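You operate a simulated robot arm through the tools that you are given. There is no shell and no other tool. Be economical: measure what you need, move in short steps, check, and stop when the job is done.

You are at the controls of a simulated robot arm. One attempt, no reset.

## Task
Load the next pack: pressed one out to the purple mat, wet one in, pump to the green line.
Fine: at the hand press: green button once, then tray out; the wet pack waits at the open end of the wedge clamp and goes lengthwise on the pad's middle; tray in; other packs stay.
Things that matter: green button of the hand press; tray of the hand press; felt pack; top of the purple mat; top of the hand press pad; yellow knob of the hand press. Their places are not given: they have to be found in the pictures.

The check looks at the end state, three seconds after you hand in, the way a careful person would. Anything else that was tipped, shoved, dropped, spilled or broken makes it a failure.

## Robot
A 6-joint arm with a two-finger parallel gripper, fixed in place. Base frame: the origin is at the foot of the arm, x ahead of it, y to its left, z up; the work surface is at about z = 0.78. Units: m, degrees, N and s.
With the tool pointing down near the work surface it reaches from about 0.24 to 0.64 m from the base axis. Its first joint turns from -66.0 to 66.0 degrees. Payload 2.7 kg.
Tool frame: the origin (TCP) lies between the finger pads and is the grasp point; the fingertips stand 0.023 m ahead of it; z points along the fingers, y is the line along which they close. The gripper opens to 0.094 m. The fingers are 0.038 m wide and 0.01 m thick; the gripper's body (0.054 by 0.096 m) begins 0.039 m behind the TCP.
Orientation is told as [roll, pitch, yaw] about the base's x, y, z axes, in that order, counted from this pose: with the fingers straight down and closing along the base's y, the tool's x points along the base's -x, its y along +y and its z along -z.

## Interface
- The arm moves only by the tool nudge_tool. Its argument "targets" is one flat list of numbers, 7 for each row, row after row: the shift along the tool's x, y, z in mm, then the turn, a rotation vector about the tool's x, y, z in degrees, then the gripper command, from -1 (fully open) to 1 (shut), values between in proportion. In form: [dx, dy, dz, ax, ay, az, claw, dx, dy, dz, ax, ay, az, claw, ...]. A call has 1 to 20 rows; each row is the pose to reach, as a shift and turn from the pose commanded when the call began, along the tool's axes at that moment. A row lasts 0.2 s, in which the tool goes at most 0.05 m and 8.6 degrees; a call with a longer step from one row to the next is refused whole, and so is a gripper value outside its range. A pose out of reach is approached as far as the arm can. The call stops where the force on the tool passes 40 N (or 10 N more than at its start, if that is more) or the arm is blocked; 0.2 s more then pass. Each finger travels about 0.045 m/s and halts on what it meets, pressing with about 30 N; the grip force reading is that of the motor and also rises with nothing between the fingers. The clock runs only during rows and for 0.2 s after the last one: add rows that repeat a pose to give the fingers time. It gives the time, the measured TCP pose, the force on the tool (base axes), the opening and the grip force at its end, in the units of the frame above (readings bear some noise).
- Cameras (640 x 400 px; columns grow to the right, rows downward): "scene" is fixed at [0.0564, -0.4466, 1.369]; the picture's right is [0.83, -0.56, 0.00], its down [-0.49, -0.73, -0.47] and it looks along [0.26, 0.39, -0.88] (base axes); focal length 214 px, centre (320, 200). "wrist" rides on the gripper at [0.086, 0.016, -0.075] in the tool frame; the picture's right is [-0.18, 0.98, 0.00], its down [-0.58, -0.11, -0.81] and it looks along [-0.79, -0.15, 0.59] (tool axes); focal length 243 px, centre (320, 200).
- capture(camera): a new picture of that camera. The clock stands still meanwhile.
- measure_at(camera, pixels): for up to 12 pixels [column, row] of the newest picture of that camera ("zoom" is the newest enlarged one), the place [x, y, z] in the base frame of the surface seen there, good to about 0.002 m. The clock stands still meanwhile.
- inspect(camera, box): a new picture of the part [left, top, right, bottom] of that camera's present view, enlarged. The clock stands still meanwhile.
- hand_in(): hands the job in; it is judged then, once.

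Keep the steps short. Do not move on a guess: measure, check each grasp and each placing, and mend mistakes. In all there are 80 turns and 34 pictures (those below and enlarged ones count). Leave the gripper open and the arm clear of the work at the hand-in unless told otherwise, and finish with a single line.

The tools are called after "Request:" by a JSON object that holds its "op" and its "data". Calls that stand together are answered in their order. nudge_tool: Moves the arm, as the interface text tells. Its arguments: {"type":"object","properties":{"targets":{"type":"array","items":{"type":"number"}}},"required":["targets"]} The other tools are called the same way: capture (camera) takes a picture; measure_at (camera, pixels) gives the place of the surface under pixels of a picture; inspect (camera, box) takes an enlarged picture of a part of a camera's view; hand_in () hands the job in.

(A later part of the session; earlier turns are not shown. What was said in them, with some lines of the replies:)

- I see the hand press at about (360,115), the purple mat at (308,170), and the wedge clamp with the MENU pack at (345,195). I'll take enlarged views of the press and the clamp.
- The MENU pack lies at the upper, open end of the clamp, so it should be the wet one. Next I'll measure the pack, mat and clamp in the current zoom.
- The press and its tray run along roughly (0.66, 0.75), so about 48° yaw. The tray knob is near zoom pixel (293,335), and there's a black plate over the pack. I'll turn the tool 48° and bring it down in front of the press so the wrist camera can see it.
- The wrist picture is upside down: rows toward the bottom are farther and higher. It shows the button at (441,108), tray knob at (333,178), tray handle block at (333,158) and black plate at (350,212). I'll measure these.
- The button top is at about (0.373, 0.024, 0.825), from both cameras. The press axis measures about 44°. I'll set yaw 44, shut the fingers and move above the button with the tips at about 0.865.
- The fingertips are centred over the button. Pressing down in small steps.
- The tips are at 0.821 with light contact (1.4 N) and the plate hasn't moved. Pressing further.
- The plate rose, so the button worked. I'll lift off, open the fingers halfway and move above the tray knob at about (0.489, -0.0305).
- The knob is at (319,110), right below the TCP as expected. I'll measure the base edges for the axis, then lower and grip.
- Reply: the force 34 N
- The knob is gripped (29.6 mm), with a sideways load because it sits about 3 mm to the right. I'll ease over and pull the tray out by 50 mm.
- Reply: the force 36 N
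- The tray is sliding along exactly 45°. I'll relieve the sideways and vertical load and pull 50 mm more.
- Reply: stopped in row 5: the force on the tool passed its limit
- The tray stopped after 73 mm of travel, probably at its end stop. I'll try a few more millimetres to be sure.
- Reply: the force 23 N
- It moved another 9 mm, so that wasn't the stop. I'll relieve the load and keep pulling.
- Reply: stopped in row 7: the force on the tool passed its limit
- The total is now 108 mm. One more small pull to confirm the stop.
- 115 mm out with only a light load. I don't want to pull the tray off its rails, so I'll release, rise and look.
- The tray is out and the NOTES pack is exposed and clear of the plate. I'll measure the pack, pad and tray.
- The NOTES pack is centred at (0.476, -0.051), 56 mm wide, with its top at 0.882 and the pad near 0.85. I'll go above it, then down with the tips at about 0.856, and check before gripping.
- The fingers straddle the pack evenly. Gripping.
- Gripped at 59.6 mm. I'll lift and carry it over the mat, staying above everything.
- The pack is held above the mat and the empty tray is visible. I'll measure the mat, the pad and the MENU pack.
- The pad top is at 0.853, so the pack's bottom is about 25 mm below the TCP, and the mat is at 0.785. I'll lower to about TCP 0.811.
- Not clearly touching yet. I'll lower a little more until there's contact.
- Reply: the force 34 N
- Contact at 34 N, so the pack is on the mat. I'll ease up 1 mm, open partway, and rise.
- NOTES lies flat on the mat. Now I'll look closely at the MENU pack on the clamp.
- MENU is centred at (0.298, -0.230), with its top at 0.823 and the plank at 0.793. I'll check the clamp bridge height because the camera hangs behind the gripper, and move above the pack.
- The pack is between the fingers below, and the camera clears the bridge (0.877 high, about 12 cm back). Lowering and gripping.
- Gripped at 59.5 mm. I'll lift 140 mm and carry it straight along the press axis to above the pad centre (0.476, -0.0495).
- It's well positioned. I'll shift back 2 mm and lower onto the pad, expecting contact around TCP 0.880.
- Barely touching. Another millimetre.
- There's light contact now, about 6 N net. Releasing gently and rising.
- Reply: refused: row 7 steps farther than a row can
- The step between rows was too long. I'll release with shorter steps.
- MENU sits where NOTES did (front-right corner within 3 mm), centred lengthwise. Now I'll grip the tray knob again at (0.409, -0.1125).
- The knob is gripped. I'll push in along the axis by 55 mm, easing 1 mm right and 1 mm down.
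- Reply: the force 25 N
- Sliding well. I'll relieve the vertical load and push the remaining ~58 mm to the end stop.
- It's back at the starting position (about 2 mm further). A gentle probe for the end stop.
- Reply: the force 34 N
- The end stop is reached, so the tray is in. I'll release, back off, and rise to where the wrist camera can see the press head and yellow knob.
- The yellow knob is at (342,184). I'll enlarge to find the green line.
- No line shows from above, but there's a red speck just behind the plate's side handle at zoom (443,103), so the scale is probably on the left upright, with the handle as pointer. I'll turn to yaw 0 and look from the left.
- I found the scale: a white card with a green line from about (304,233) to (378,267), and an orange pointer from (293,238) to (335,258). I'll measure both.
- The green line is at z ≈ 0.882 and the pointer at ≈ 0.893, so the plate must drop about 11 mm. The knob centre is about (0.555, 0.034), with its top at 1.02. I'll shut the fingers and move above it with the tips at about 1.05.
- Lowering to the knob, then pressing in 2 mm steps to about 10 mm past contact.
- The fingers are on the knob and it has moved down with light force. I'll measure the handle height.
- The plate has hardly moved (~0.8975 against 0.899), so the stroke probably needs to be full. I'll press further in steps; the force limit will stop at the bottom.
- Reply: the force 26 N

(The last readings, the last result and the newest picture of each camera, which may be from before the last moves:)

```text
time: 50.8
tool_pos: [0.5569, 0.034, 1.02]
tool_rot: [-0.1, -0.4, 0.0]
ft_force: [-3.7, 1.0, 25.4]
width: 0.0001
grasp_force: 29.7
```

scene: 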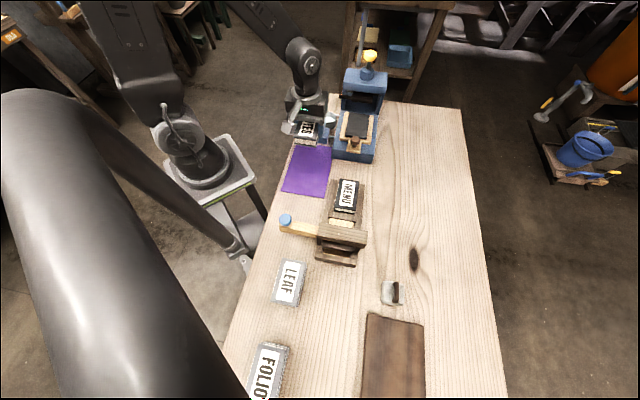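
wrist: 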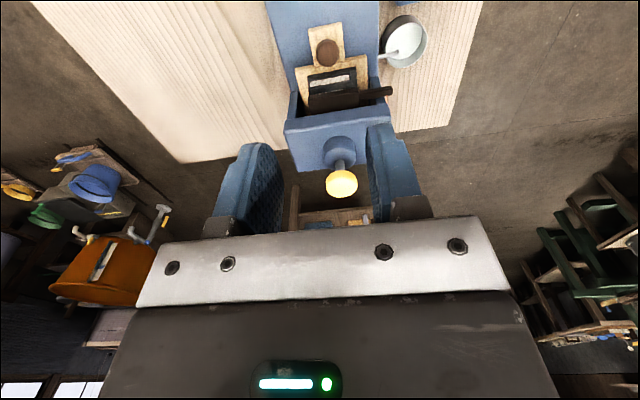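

The bottom of the stroke is near (25 N at tip 0.997), so the stroke is about 22 mm. I'll lift and go back to the scale view to read the pointer.

Request:
{"op": "nudge_tool", "data": {"targets": [0, 0, -30, 0, 0, 0, 1, 0, 0, -60, 0, 0, 0, 1, 40, 14, -60, 0, 0, 0, 1, 82, 29, -60, 0, 0, 0, 1, 123, 43, -60, 0, 0, 0, 1, 164, 58, -55, 0, 0, 0, 1, 164, 58, -8, 0, 0, 0, 0, 164, 58, -8, 0, 0, 0, 0, 164, 58, -8, 0, 0, 0, 0]}}

Request:
{"op": "inspect", "data": {"camera": "wrist", "box": [200, 40, 440, 220]}}

```text
time: 52.8
tool_pos: [0.3921, 0.0938, 1.0252]
tool_rot: [0.0, 0.0, 0.0]
ft_force: [0.2, -0.1, 0.5]
width: 0.047
grasp_force: 0.0
```

```text
2.22 times, centred on (320, 130) of wrist
```

zoom: 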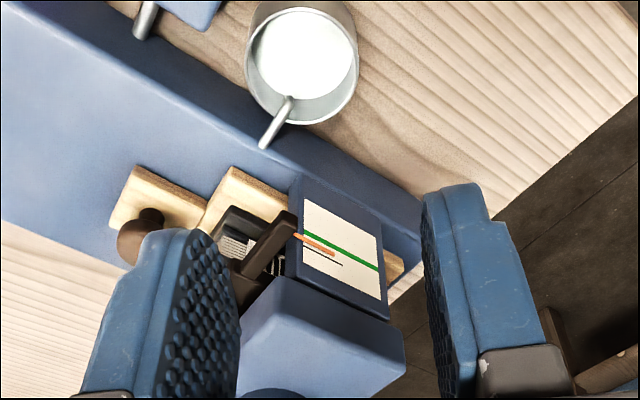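

The pointer has dropped off the black top mark and is now close above the green line. Measuring.

Request:
{"op": "measure_at", "data": {"camera": "zoom", "pixels": [[300, 238], [315, 245], [330, 253], [310, 236], [340, 250], [370, 264], [325, 258], [338, 264], [268, 245], [322, 249]]}}

```text
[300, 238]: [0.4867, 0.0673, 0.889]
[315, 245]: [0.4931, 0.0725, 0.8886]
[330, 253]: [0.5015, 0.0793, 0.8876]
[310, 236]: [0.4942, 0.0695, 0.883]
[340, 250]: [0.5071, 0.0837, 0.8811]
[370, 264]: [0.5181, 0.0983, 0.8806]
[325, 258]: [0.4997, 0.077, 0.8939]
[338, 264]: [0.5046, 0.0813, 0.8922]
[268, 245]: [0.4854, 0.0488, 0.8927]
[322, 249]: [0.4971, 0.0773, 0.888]
```

Pointer 0.888, green line 0.882: the full stroke gave about 5 mm, so one more like it should land on the line. I'll go back to the knob, repeat the same stroke, and hold off lifting until it's read.

Request:
{"op": "nudge_tool", "data": {"targets": [0, 0, -45, 0, 0, 0, 1, -40, -14, -57, 0, 0, 0, 1, -82, -29, -57, 0, 0, 0, 1, -123, -43, -57, 0, 0, 0, 1, -164, -58, -57, 0, 0, 0, 1, -164, -58, -40, 0, 0, 0, 1, -164, -58, -22, 0, 0, 0, 1, -164, -58, -16, 0, 0, 0, 1, -164, -58, -12, 0, 0, 0, 1, -164, -58, -9, 0, 0, 0, 1, -164, -58, -6, 0, 0, 0, 1, -164, -58, -3, 0, 0, 0, 1, -164, -58, 0, 0, 0, 0, 1, -164, -58, 2, 0, 0, 0, 1, -164, -58, 4, 0, 0, 0, 1]}}

```text
time: 56.0
tool_pos: [0.5563, 0.0342, 1.0214]
tool_rot: [0.1, -0.1, 0.0]
ft_force: [-2.8, 1.0, 4.8]
width: 0.0
grasp_force: 30.2
```

At 1.0214 with light force. I'll finish the stroke to the same depth as before.

Request:
{"op": "nudge_tool", "data": {"targets": [0, 0, 1, 0, 0, 0, 1, 0, 0, 2, 0, 0, 0, 1, 0, 0, 3, 0, 0, 0, 1, 0, 0, 4, 0, 0, 0, 1]}}

```text
time: 57.0
tool_pos: [0.5577, 0.0338, 1.0206]
tool_rot: [0.2, -0.4, 0.0]
ft_force: [-7.1, 3.4, 27.7]
width: 0.0
grasp_force: 29.9
```

Bottom of the stroke reached, same as before (27 N). I'll lift and return to the scale view.

Request:
{"op": "nudge_tool", "data": {"targets": [0, 0, -30, 0, 0, 0, 1, 0, 0, -60, 0, 0, 0, 1, 40, 14, -60, 0, 0, 0, 1, 82, 29, -60, 0, 0, 0, 1, 123, 43, -60, 0, 0, 0, 1, 164, 58, -55, 0, 0, 0, 1, 164, 58, -8, 0, 0, 0, 0, 164, 58, -8, 0, 0, 0, 0, 164, 58, -8, 0, 0, 0, 0]}}

Request:
{"op": "inspect", "data": {"camera": "wrist", "box": [280, 90, 380, 190]}}

```text
time: 59.0
tool_pos: [0.3918, 0.0931, 1.0235]
tool_rot: [0.1, 0.0, 0.1]
ft_force: [1.0, 0.4, 0.2]
width: 0.0468
grasp_force: 0.1
```

```text
4.00 times, centred on (330, 140) of wrist
```

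zoom: 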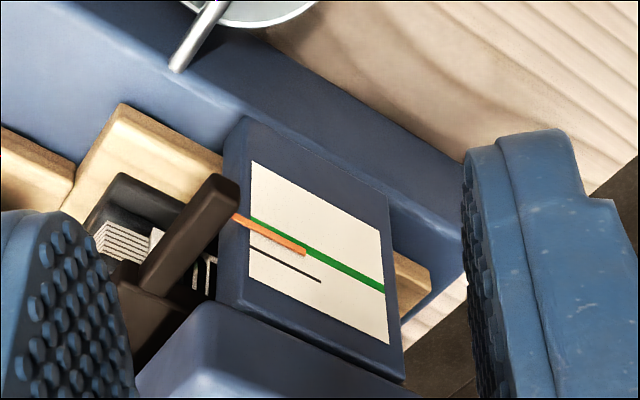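

Request:
{"op": "measure_at", "data": {"camera": "zoom", "pixels": [[237, 217], [255, 226], [275, 236], [295, 247], [302, 251], [320, 256], [345, 269], [375, 284], [260, 222], [310, 276], [280, 262], [200, 225]]}}

```text
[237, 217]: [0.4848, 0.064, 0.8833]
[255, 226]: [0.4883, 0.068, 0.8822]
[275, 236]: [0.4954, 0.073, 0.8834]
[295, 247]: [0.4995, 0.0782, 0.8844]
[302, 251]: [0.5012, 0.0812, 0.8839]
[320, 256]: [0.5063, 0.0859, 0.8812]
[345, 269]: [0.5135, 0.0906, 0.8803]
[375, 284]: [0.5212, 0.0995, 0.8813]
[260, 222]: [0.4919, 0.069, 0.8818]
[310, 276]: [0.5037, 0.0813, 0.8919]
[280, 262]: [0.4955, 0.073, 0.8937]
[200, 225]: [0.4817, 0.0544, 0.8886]
```

The pointer is at ≈ 0.8835 and the line at ≈ 0.8813, so about 2 mm remains. A full stroke gives ~5 mm, so I'll do a partial one of about 9–10 mm.

Request:
{"op": "nudge_tool", "data": {"targets": [0, 0, -45, 0, 0, 0, 1, -40, -14, -57, 0, 0, 0, 1, -82, -29, -57, 0, 0, 0, 1, -123, -43, -57, 0, 0, 0, 1, -164, -58, -57, 0, 0, 0, 1, -164, -58, -40, 0, 0, 0, 1, -164, -58, -22, 0, 0, 0, 1, -164, -58, -16, 0, 0, 0, 1, -164, -58, -13, 0, 0, 0, 1, -164, -58, -10, 0, 0, 0, 1, -164, -58, -7, 0, 0, 0, 1, -164, -58, -7, 0, 0, 0, 1]}}

Request:
{"op": "nudge_tool", "data": {"targets": [0, 0, -30, 0, 0, 0, 1, 0, 0, -50, 0, 0, 0, 1, 40, 14, -50, 0, 0, 0, 1, 82, 29, -50, 0, 0, 0, 1, 123, 43, -50, 0, 0, 0, 1, 164, 58, -40, 0, 0, 0, 1, 164, 58, 7, 0, 0, 0, 0, 164, 58, 7, 0, 0, 0, 0, 164, 58, 7, 0, 0, 0, 0]}}

Request:
{"op": "inspect", "data": {"camera": "wrist", "box": [280, 90, 380, 190]}}

```text
time: 61.5
tool_pos: [0.5563, 0.0345, 1.0332]
tool_rot: [0.1, -0.1, 0.0]
ft_force: [1.5, -0.6, 3.6]
width: 0.0
grasp_force: 29.5
```

```text
time: 63.5
tool_pos: [0.3924, 0.0908, 1.0258]
tool_rot: [0.0, 0.0, 0.0]
ft_force: [-0.5, -0.4, -0.2]
width: 0.047
grasp_force: 0.1
```

```text
4.00 times, centred on (330, 140) of wrist
```

zoom: 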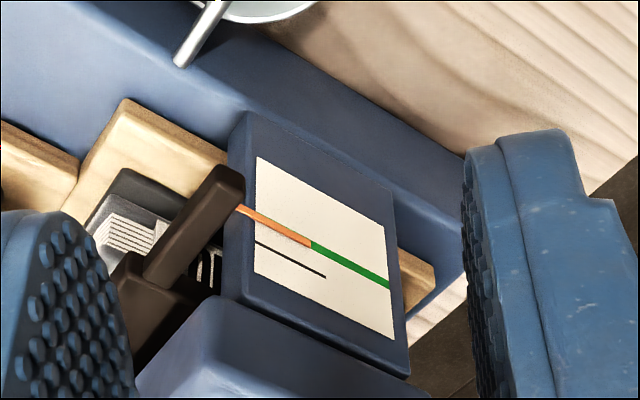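

The partial stroke worked and the pointer now lies over the green line. Measuring to rule out parallax.

Request:
{"op": "measure_at", "data": {"camera": "zoom", "pixels": [[242, 211], [255, 217], [270, 225], [285, 232], [297, 238], [307, 243], [320, 249], [340, 259], [355, 267], [370, 275], [385, 283], [210, 205]]}}

```text
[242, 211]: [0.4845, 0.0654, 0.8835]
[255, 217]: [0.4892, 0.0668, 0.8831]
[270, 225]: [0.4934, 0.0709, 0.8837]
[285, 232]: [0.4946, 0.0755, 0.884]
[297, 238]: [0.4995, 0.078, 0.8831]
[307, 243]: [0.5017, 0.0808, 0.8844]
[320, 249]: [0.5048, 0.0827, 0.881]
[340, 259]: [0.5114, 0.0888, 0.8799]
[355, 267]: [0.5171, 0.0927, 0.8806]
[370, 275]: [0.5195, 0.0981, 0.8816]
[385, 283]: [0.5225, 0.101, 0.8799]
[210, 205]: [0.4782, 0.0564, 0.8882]
```

Measured z (pointer 0.8836, line 0.881) and the visual overlap disagree by 1–2 mm because the camera looks down steeply. I'll tilt the tool 25° and lower it, well clear, for a nearly level view of the card.

Request:
{"op": "nudge_tool", "data": {"targets": [1, 5, 25, 0, -6, 0, -1, 2, 10, 50, 0, -12, 0, -1, 3, 15, 75, 0, -18, 0, -1, 3, 20, 100, 0, -25, 0, -1, 3, 20, 100, 0, -25, 0, -1]}}

Request:
{"op": "inspect", "data": {"camera": "wrist", "box": [260, 110, 380, 220]}}

```text
time: 64.8
tool_pos: [0.3893, 0.1121, 0.924]
tool_rot: [0.2, -24.9, -0.1]
ft_force: [-1.5, 0.3, 0.7]
width: 0.094
grasp_force: 0.0
out of reach, approached as far as the arm can: row 4
```

```text
3.64 times, centred on (320, 165) of wrist
```

zoom: 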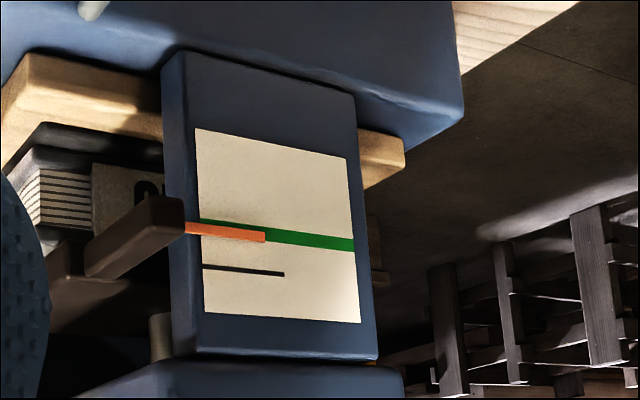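

In the near-level view the pointer sits about 6 zoom px above the centre of the green line, where line-to-black is 41 px for 11.8 mm. So it's about 2 mm high and one more partial stroke is needed. Straightening up first.

Request:
{"op": "nudge_tool", "data": {"targets": [-12, -5, -23, 0, 6, 0, -1, -23, -10, -45, 0, 12, 0, 1, -35, -15, -68, 0, 18, 0, 1, -46, -20, -90, 0, 25, 0, 1, -46, -20, -90, 0, 25, 0, 1]}}

```text
time: 66.0
tool_pos: [0.3934, 0.0931, 1.0261]
tool_rot: [0.1, 0.0, 0.0]
ft_force: [0.2, 0.8, -0.2]
width: 0.0052
grasp_force: 0.1
out of reach, approached as far as the arm can: row 1
```

Back upright. Partial stroke to TCP ≈ 1.031, about 11 mm of knob travel.

Request:
{"op": "nudge_tool", "data": {"targets": [0, 0, -45, 0, 0, 0, 1, -40, -14, -57, 0, 0, 0, 1, -82, -29, -57, 0, 0, 0, 1, -123, -43, -57, 0, 0, 0, 1, -164, -58, -57, 0, 0, 0, 1, -164, -58, -40, 0, 0, 0, 1, -164, -58, -22, 0, 0, 0, 1, -164, -58, -16, 0, 0, 0, 1, -164, -58, -12, 0, 0, 0, 1, -164, -58, -9, 0, 0, 0, 1, -164, -58, -5.5, 0, 0, 0, 1, -164, -58, -5.5, 0, 0, 0, 1]}}

Request:
{"op": "nudge_tool", "data": {"targets": [0, 0, -30, 0, 0, 0, 1, 0, 0, -50, 0, 0, 0, 1, 40, 14, -50, 0, 0, 0, 1, 82, 29, -50, 0, 0, 0, 1, 123, 43, -50, 0, 0, 0, 1, 164, 58, -40, 0, 0, 0, 1, 164, 58, 5, 0, 0, 0, 0, 164, 58, 5, 0, 0, 0, -1]}}

Request:
{"op": "nudge_tool", "data": {"targets": [1, 5, 25, 0, -6, 0, -1, 2, 10, 50, 0, -12, 0, -1, 3, 15, 75, 0, -18, 0, -1, 3, 20, 100, 0, -25, 0, -1, 3, 20, 100, 0, -25, 0, -1]}}

Request:
{"op": "inspect", "data": {"camera": "wrist", "box": [260, 110, 380, 220]}}

```text
time: 68.5
tool_pos: [0.5561, 0.0347, 1.0305]
tool_rot: [0.0, -0.1, 0.1]
ft_force: [1.5, 0.0, 3.1]
width: 0.0001
grasp_force: 30.1
```

```text
time: 70.3
tool_pos: [0.3928, 0.0912, 1.0272]
tool_rot: [0.1, -0.2, 0.0]
ft_force: [0.2, -1.3, -0.1]
width: 0.0495
grasp_force: 0.1
```

```text
time: 71.5
tool_pos: [0.3887, 0.1131, 0.9244]
tool_rot: [0.2, -24.9, -0.2]
ft_force: [0.1, -0.1, 0.1]
width: 0.0942
grasp_force: 0.0
out of reach, approached as far as the arm can: row 4
```

```text
3.64 times, centred on (320, 165) of wrist
```

zoom: 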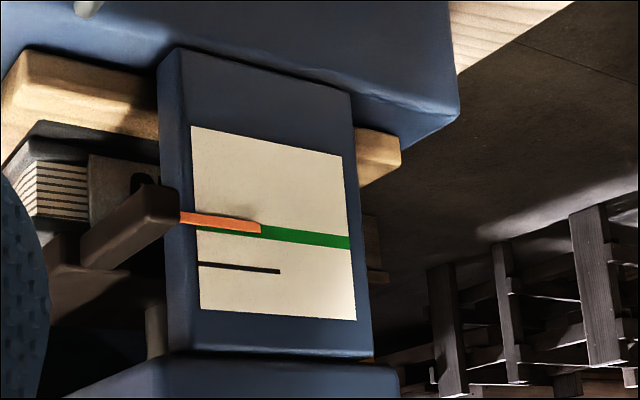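

The pointer now overlaps the green band, within about 1 mm. I'll confirm by measurement.

Request:
{"op": "measure_at", "data": {"camera": "zoom", "pixels": [[190, 218], [205, 220], [220, 222], [235, 224], [250, 227], [258, 228], [275, 233], [290, 235], [305, 237], [320, 239], [335, 240], [345, 242]]}}

```text
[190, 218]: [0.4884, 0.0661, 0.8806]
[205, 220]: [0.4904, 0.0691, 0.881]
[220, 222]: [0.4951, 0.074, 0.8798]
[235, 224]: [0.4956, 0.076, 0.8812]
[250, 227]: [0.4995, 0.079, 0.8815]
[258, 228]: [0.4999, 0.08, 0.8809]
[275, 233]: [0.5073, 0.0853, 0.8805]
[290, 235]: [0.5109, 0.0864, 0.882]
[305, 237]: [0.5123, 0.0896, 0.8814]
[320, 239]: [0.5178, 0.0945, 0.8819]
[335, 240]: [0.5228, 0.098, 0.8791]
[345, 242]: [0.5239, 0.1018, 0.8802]
```

Pointer 0.881 and line 0.881: on the line. I'll straighten, rise clear with the gripper open, and take a last picture.

Request:
{"op": "nudge_tool", "data": {"targets": [-12, -5, -23, 0, 6, 0, -1, -23, -10, -45, 0, 12, 0, -1, -35, -15, -68, 0, 18, 0, -1, -46, -20, -90, 0, 25, 0, -1, -46, -20, -90, 0, 25, 0, -1]}}

Request:
{"op": "nudge_tool", "data": {"targets": [0, 0, -45, 0, 0, 0, -1, 0, 0, -90, 0, 0, 0, -1, 20, 0, -130, 0, 0, 0, -1, 45, 0, -170, 0, 0, 0, -1, 45, 0, -200, 0, 0, 0, -1, 45, 0, -200, 0, 0, 0, -1]}}

Request:
{"op": "capture", "data": {"camera": "scene"}}

```text
time: 72.8
tool_pos: [0.3948, 0.093, 1.0278]
tool_rot: [0.0, 0.1, 0.1]
ft_force: [-0.2, -0.8, 0.1]
width: 0.0941
grasp_force: 0.0
out of reach, approached as far as the arm can: row 1
```

```text
time: 74.2
tool_pos: [0.3482, 0.0917, 1.2285]
tool_rot: [0.0, 0.0, 0.0]
ft_force: [-0.2, -0.1, 0.4]
width: 0.094
grasp_force: 0.0
```

```text
0 pictures are left
```

scene: 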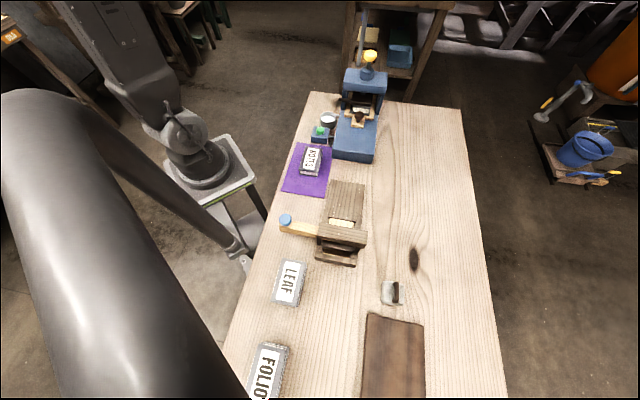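

NOTES is on the mat, MENU is in the press with the tray in, the pointer is on the green line, and the other packs haven't moved. Handing in.

Request:
{"op": "hand_in", "data": {}}

```text
The job is handed in.
```

The NOTES pack is on the purple mat, the wet MENU pack is in the press with the tray in, and the press is pumped to the green line, with the other packs untouched.
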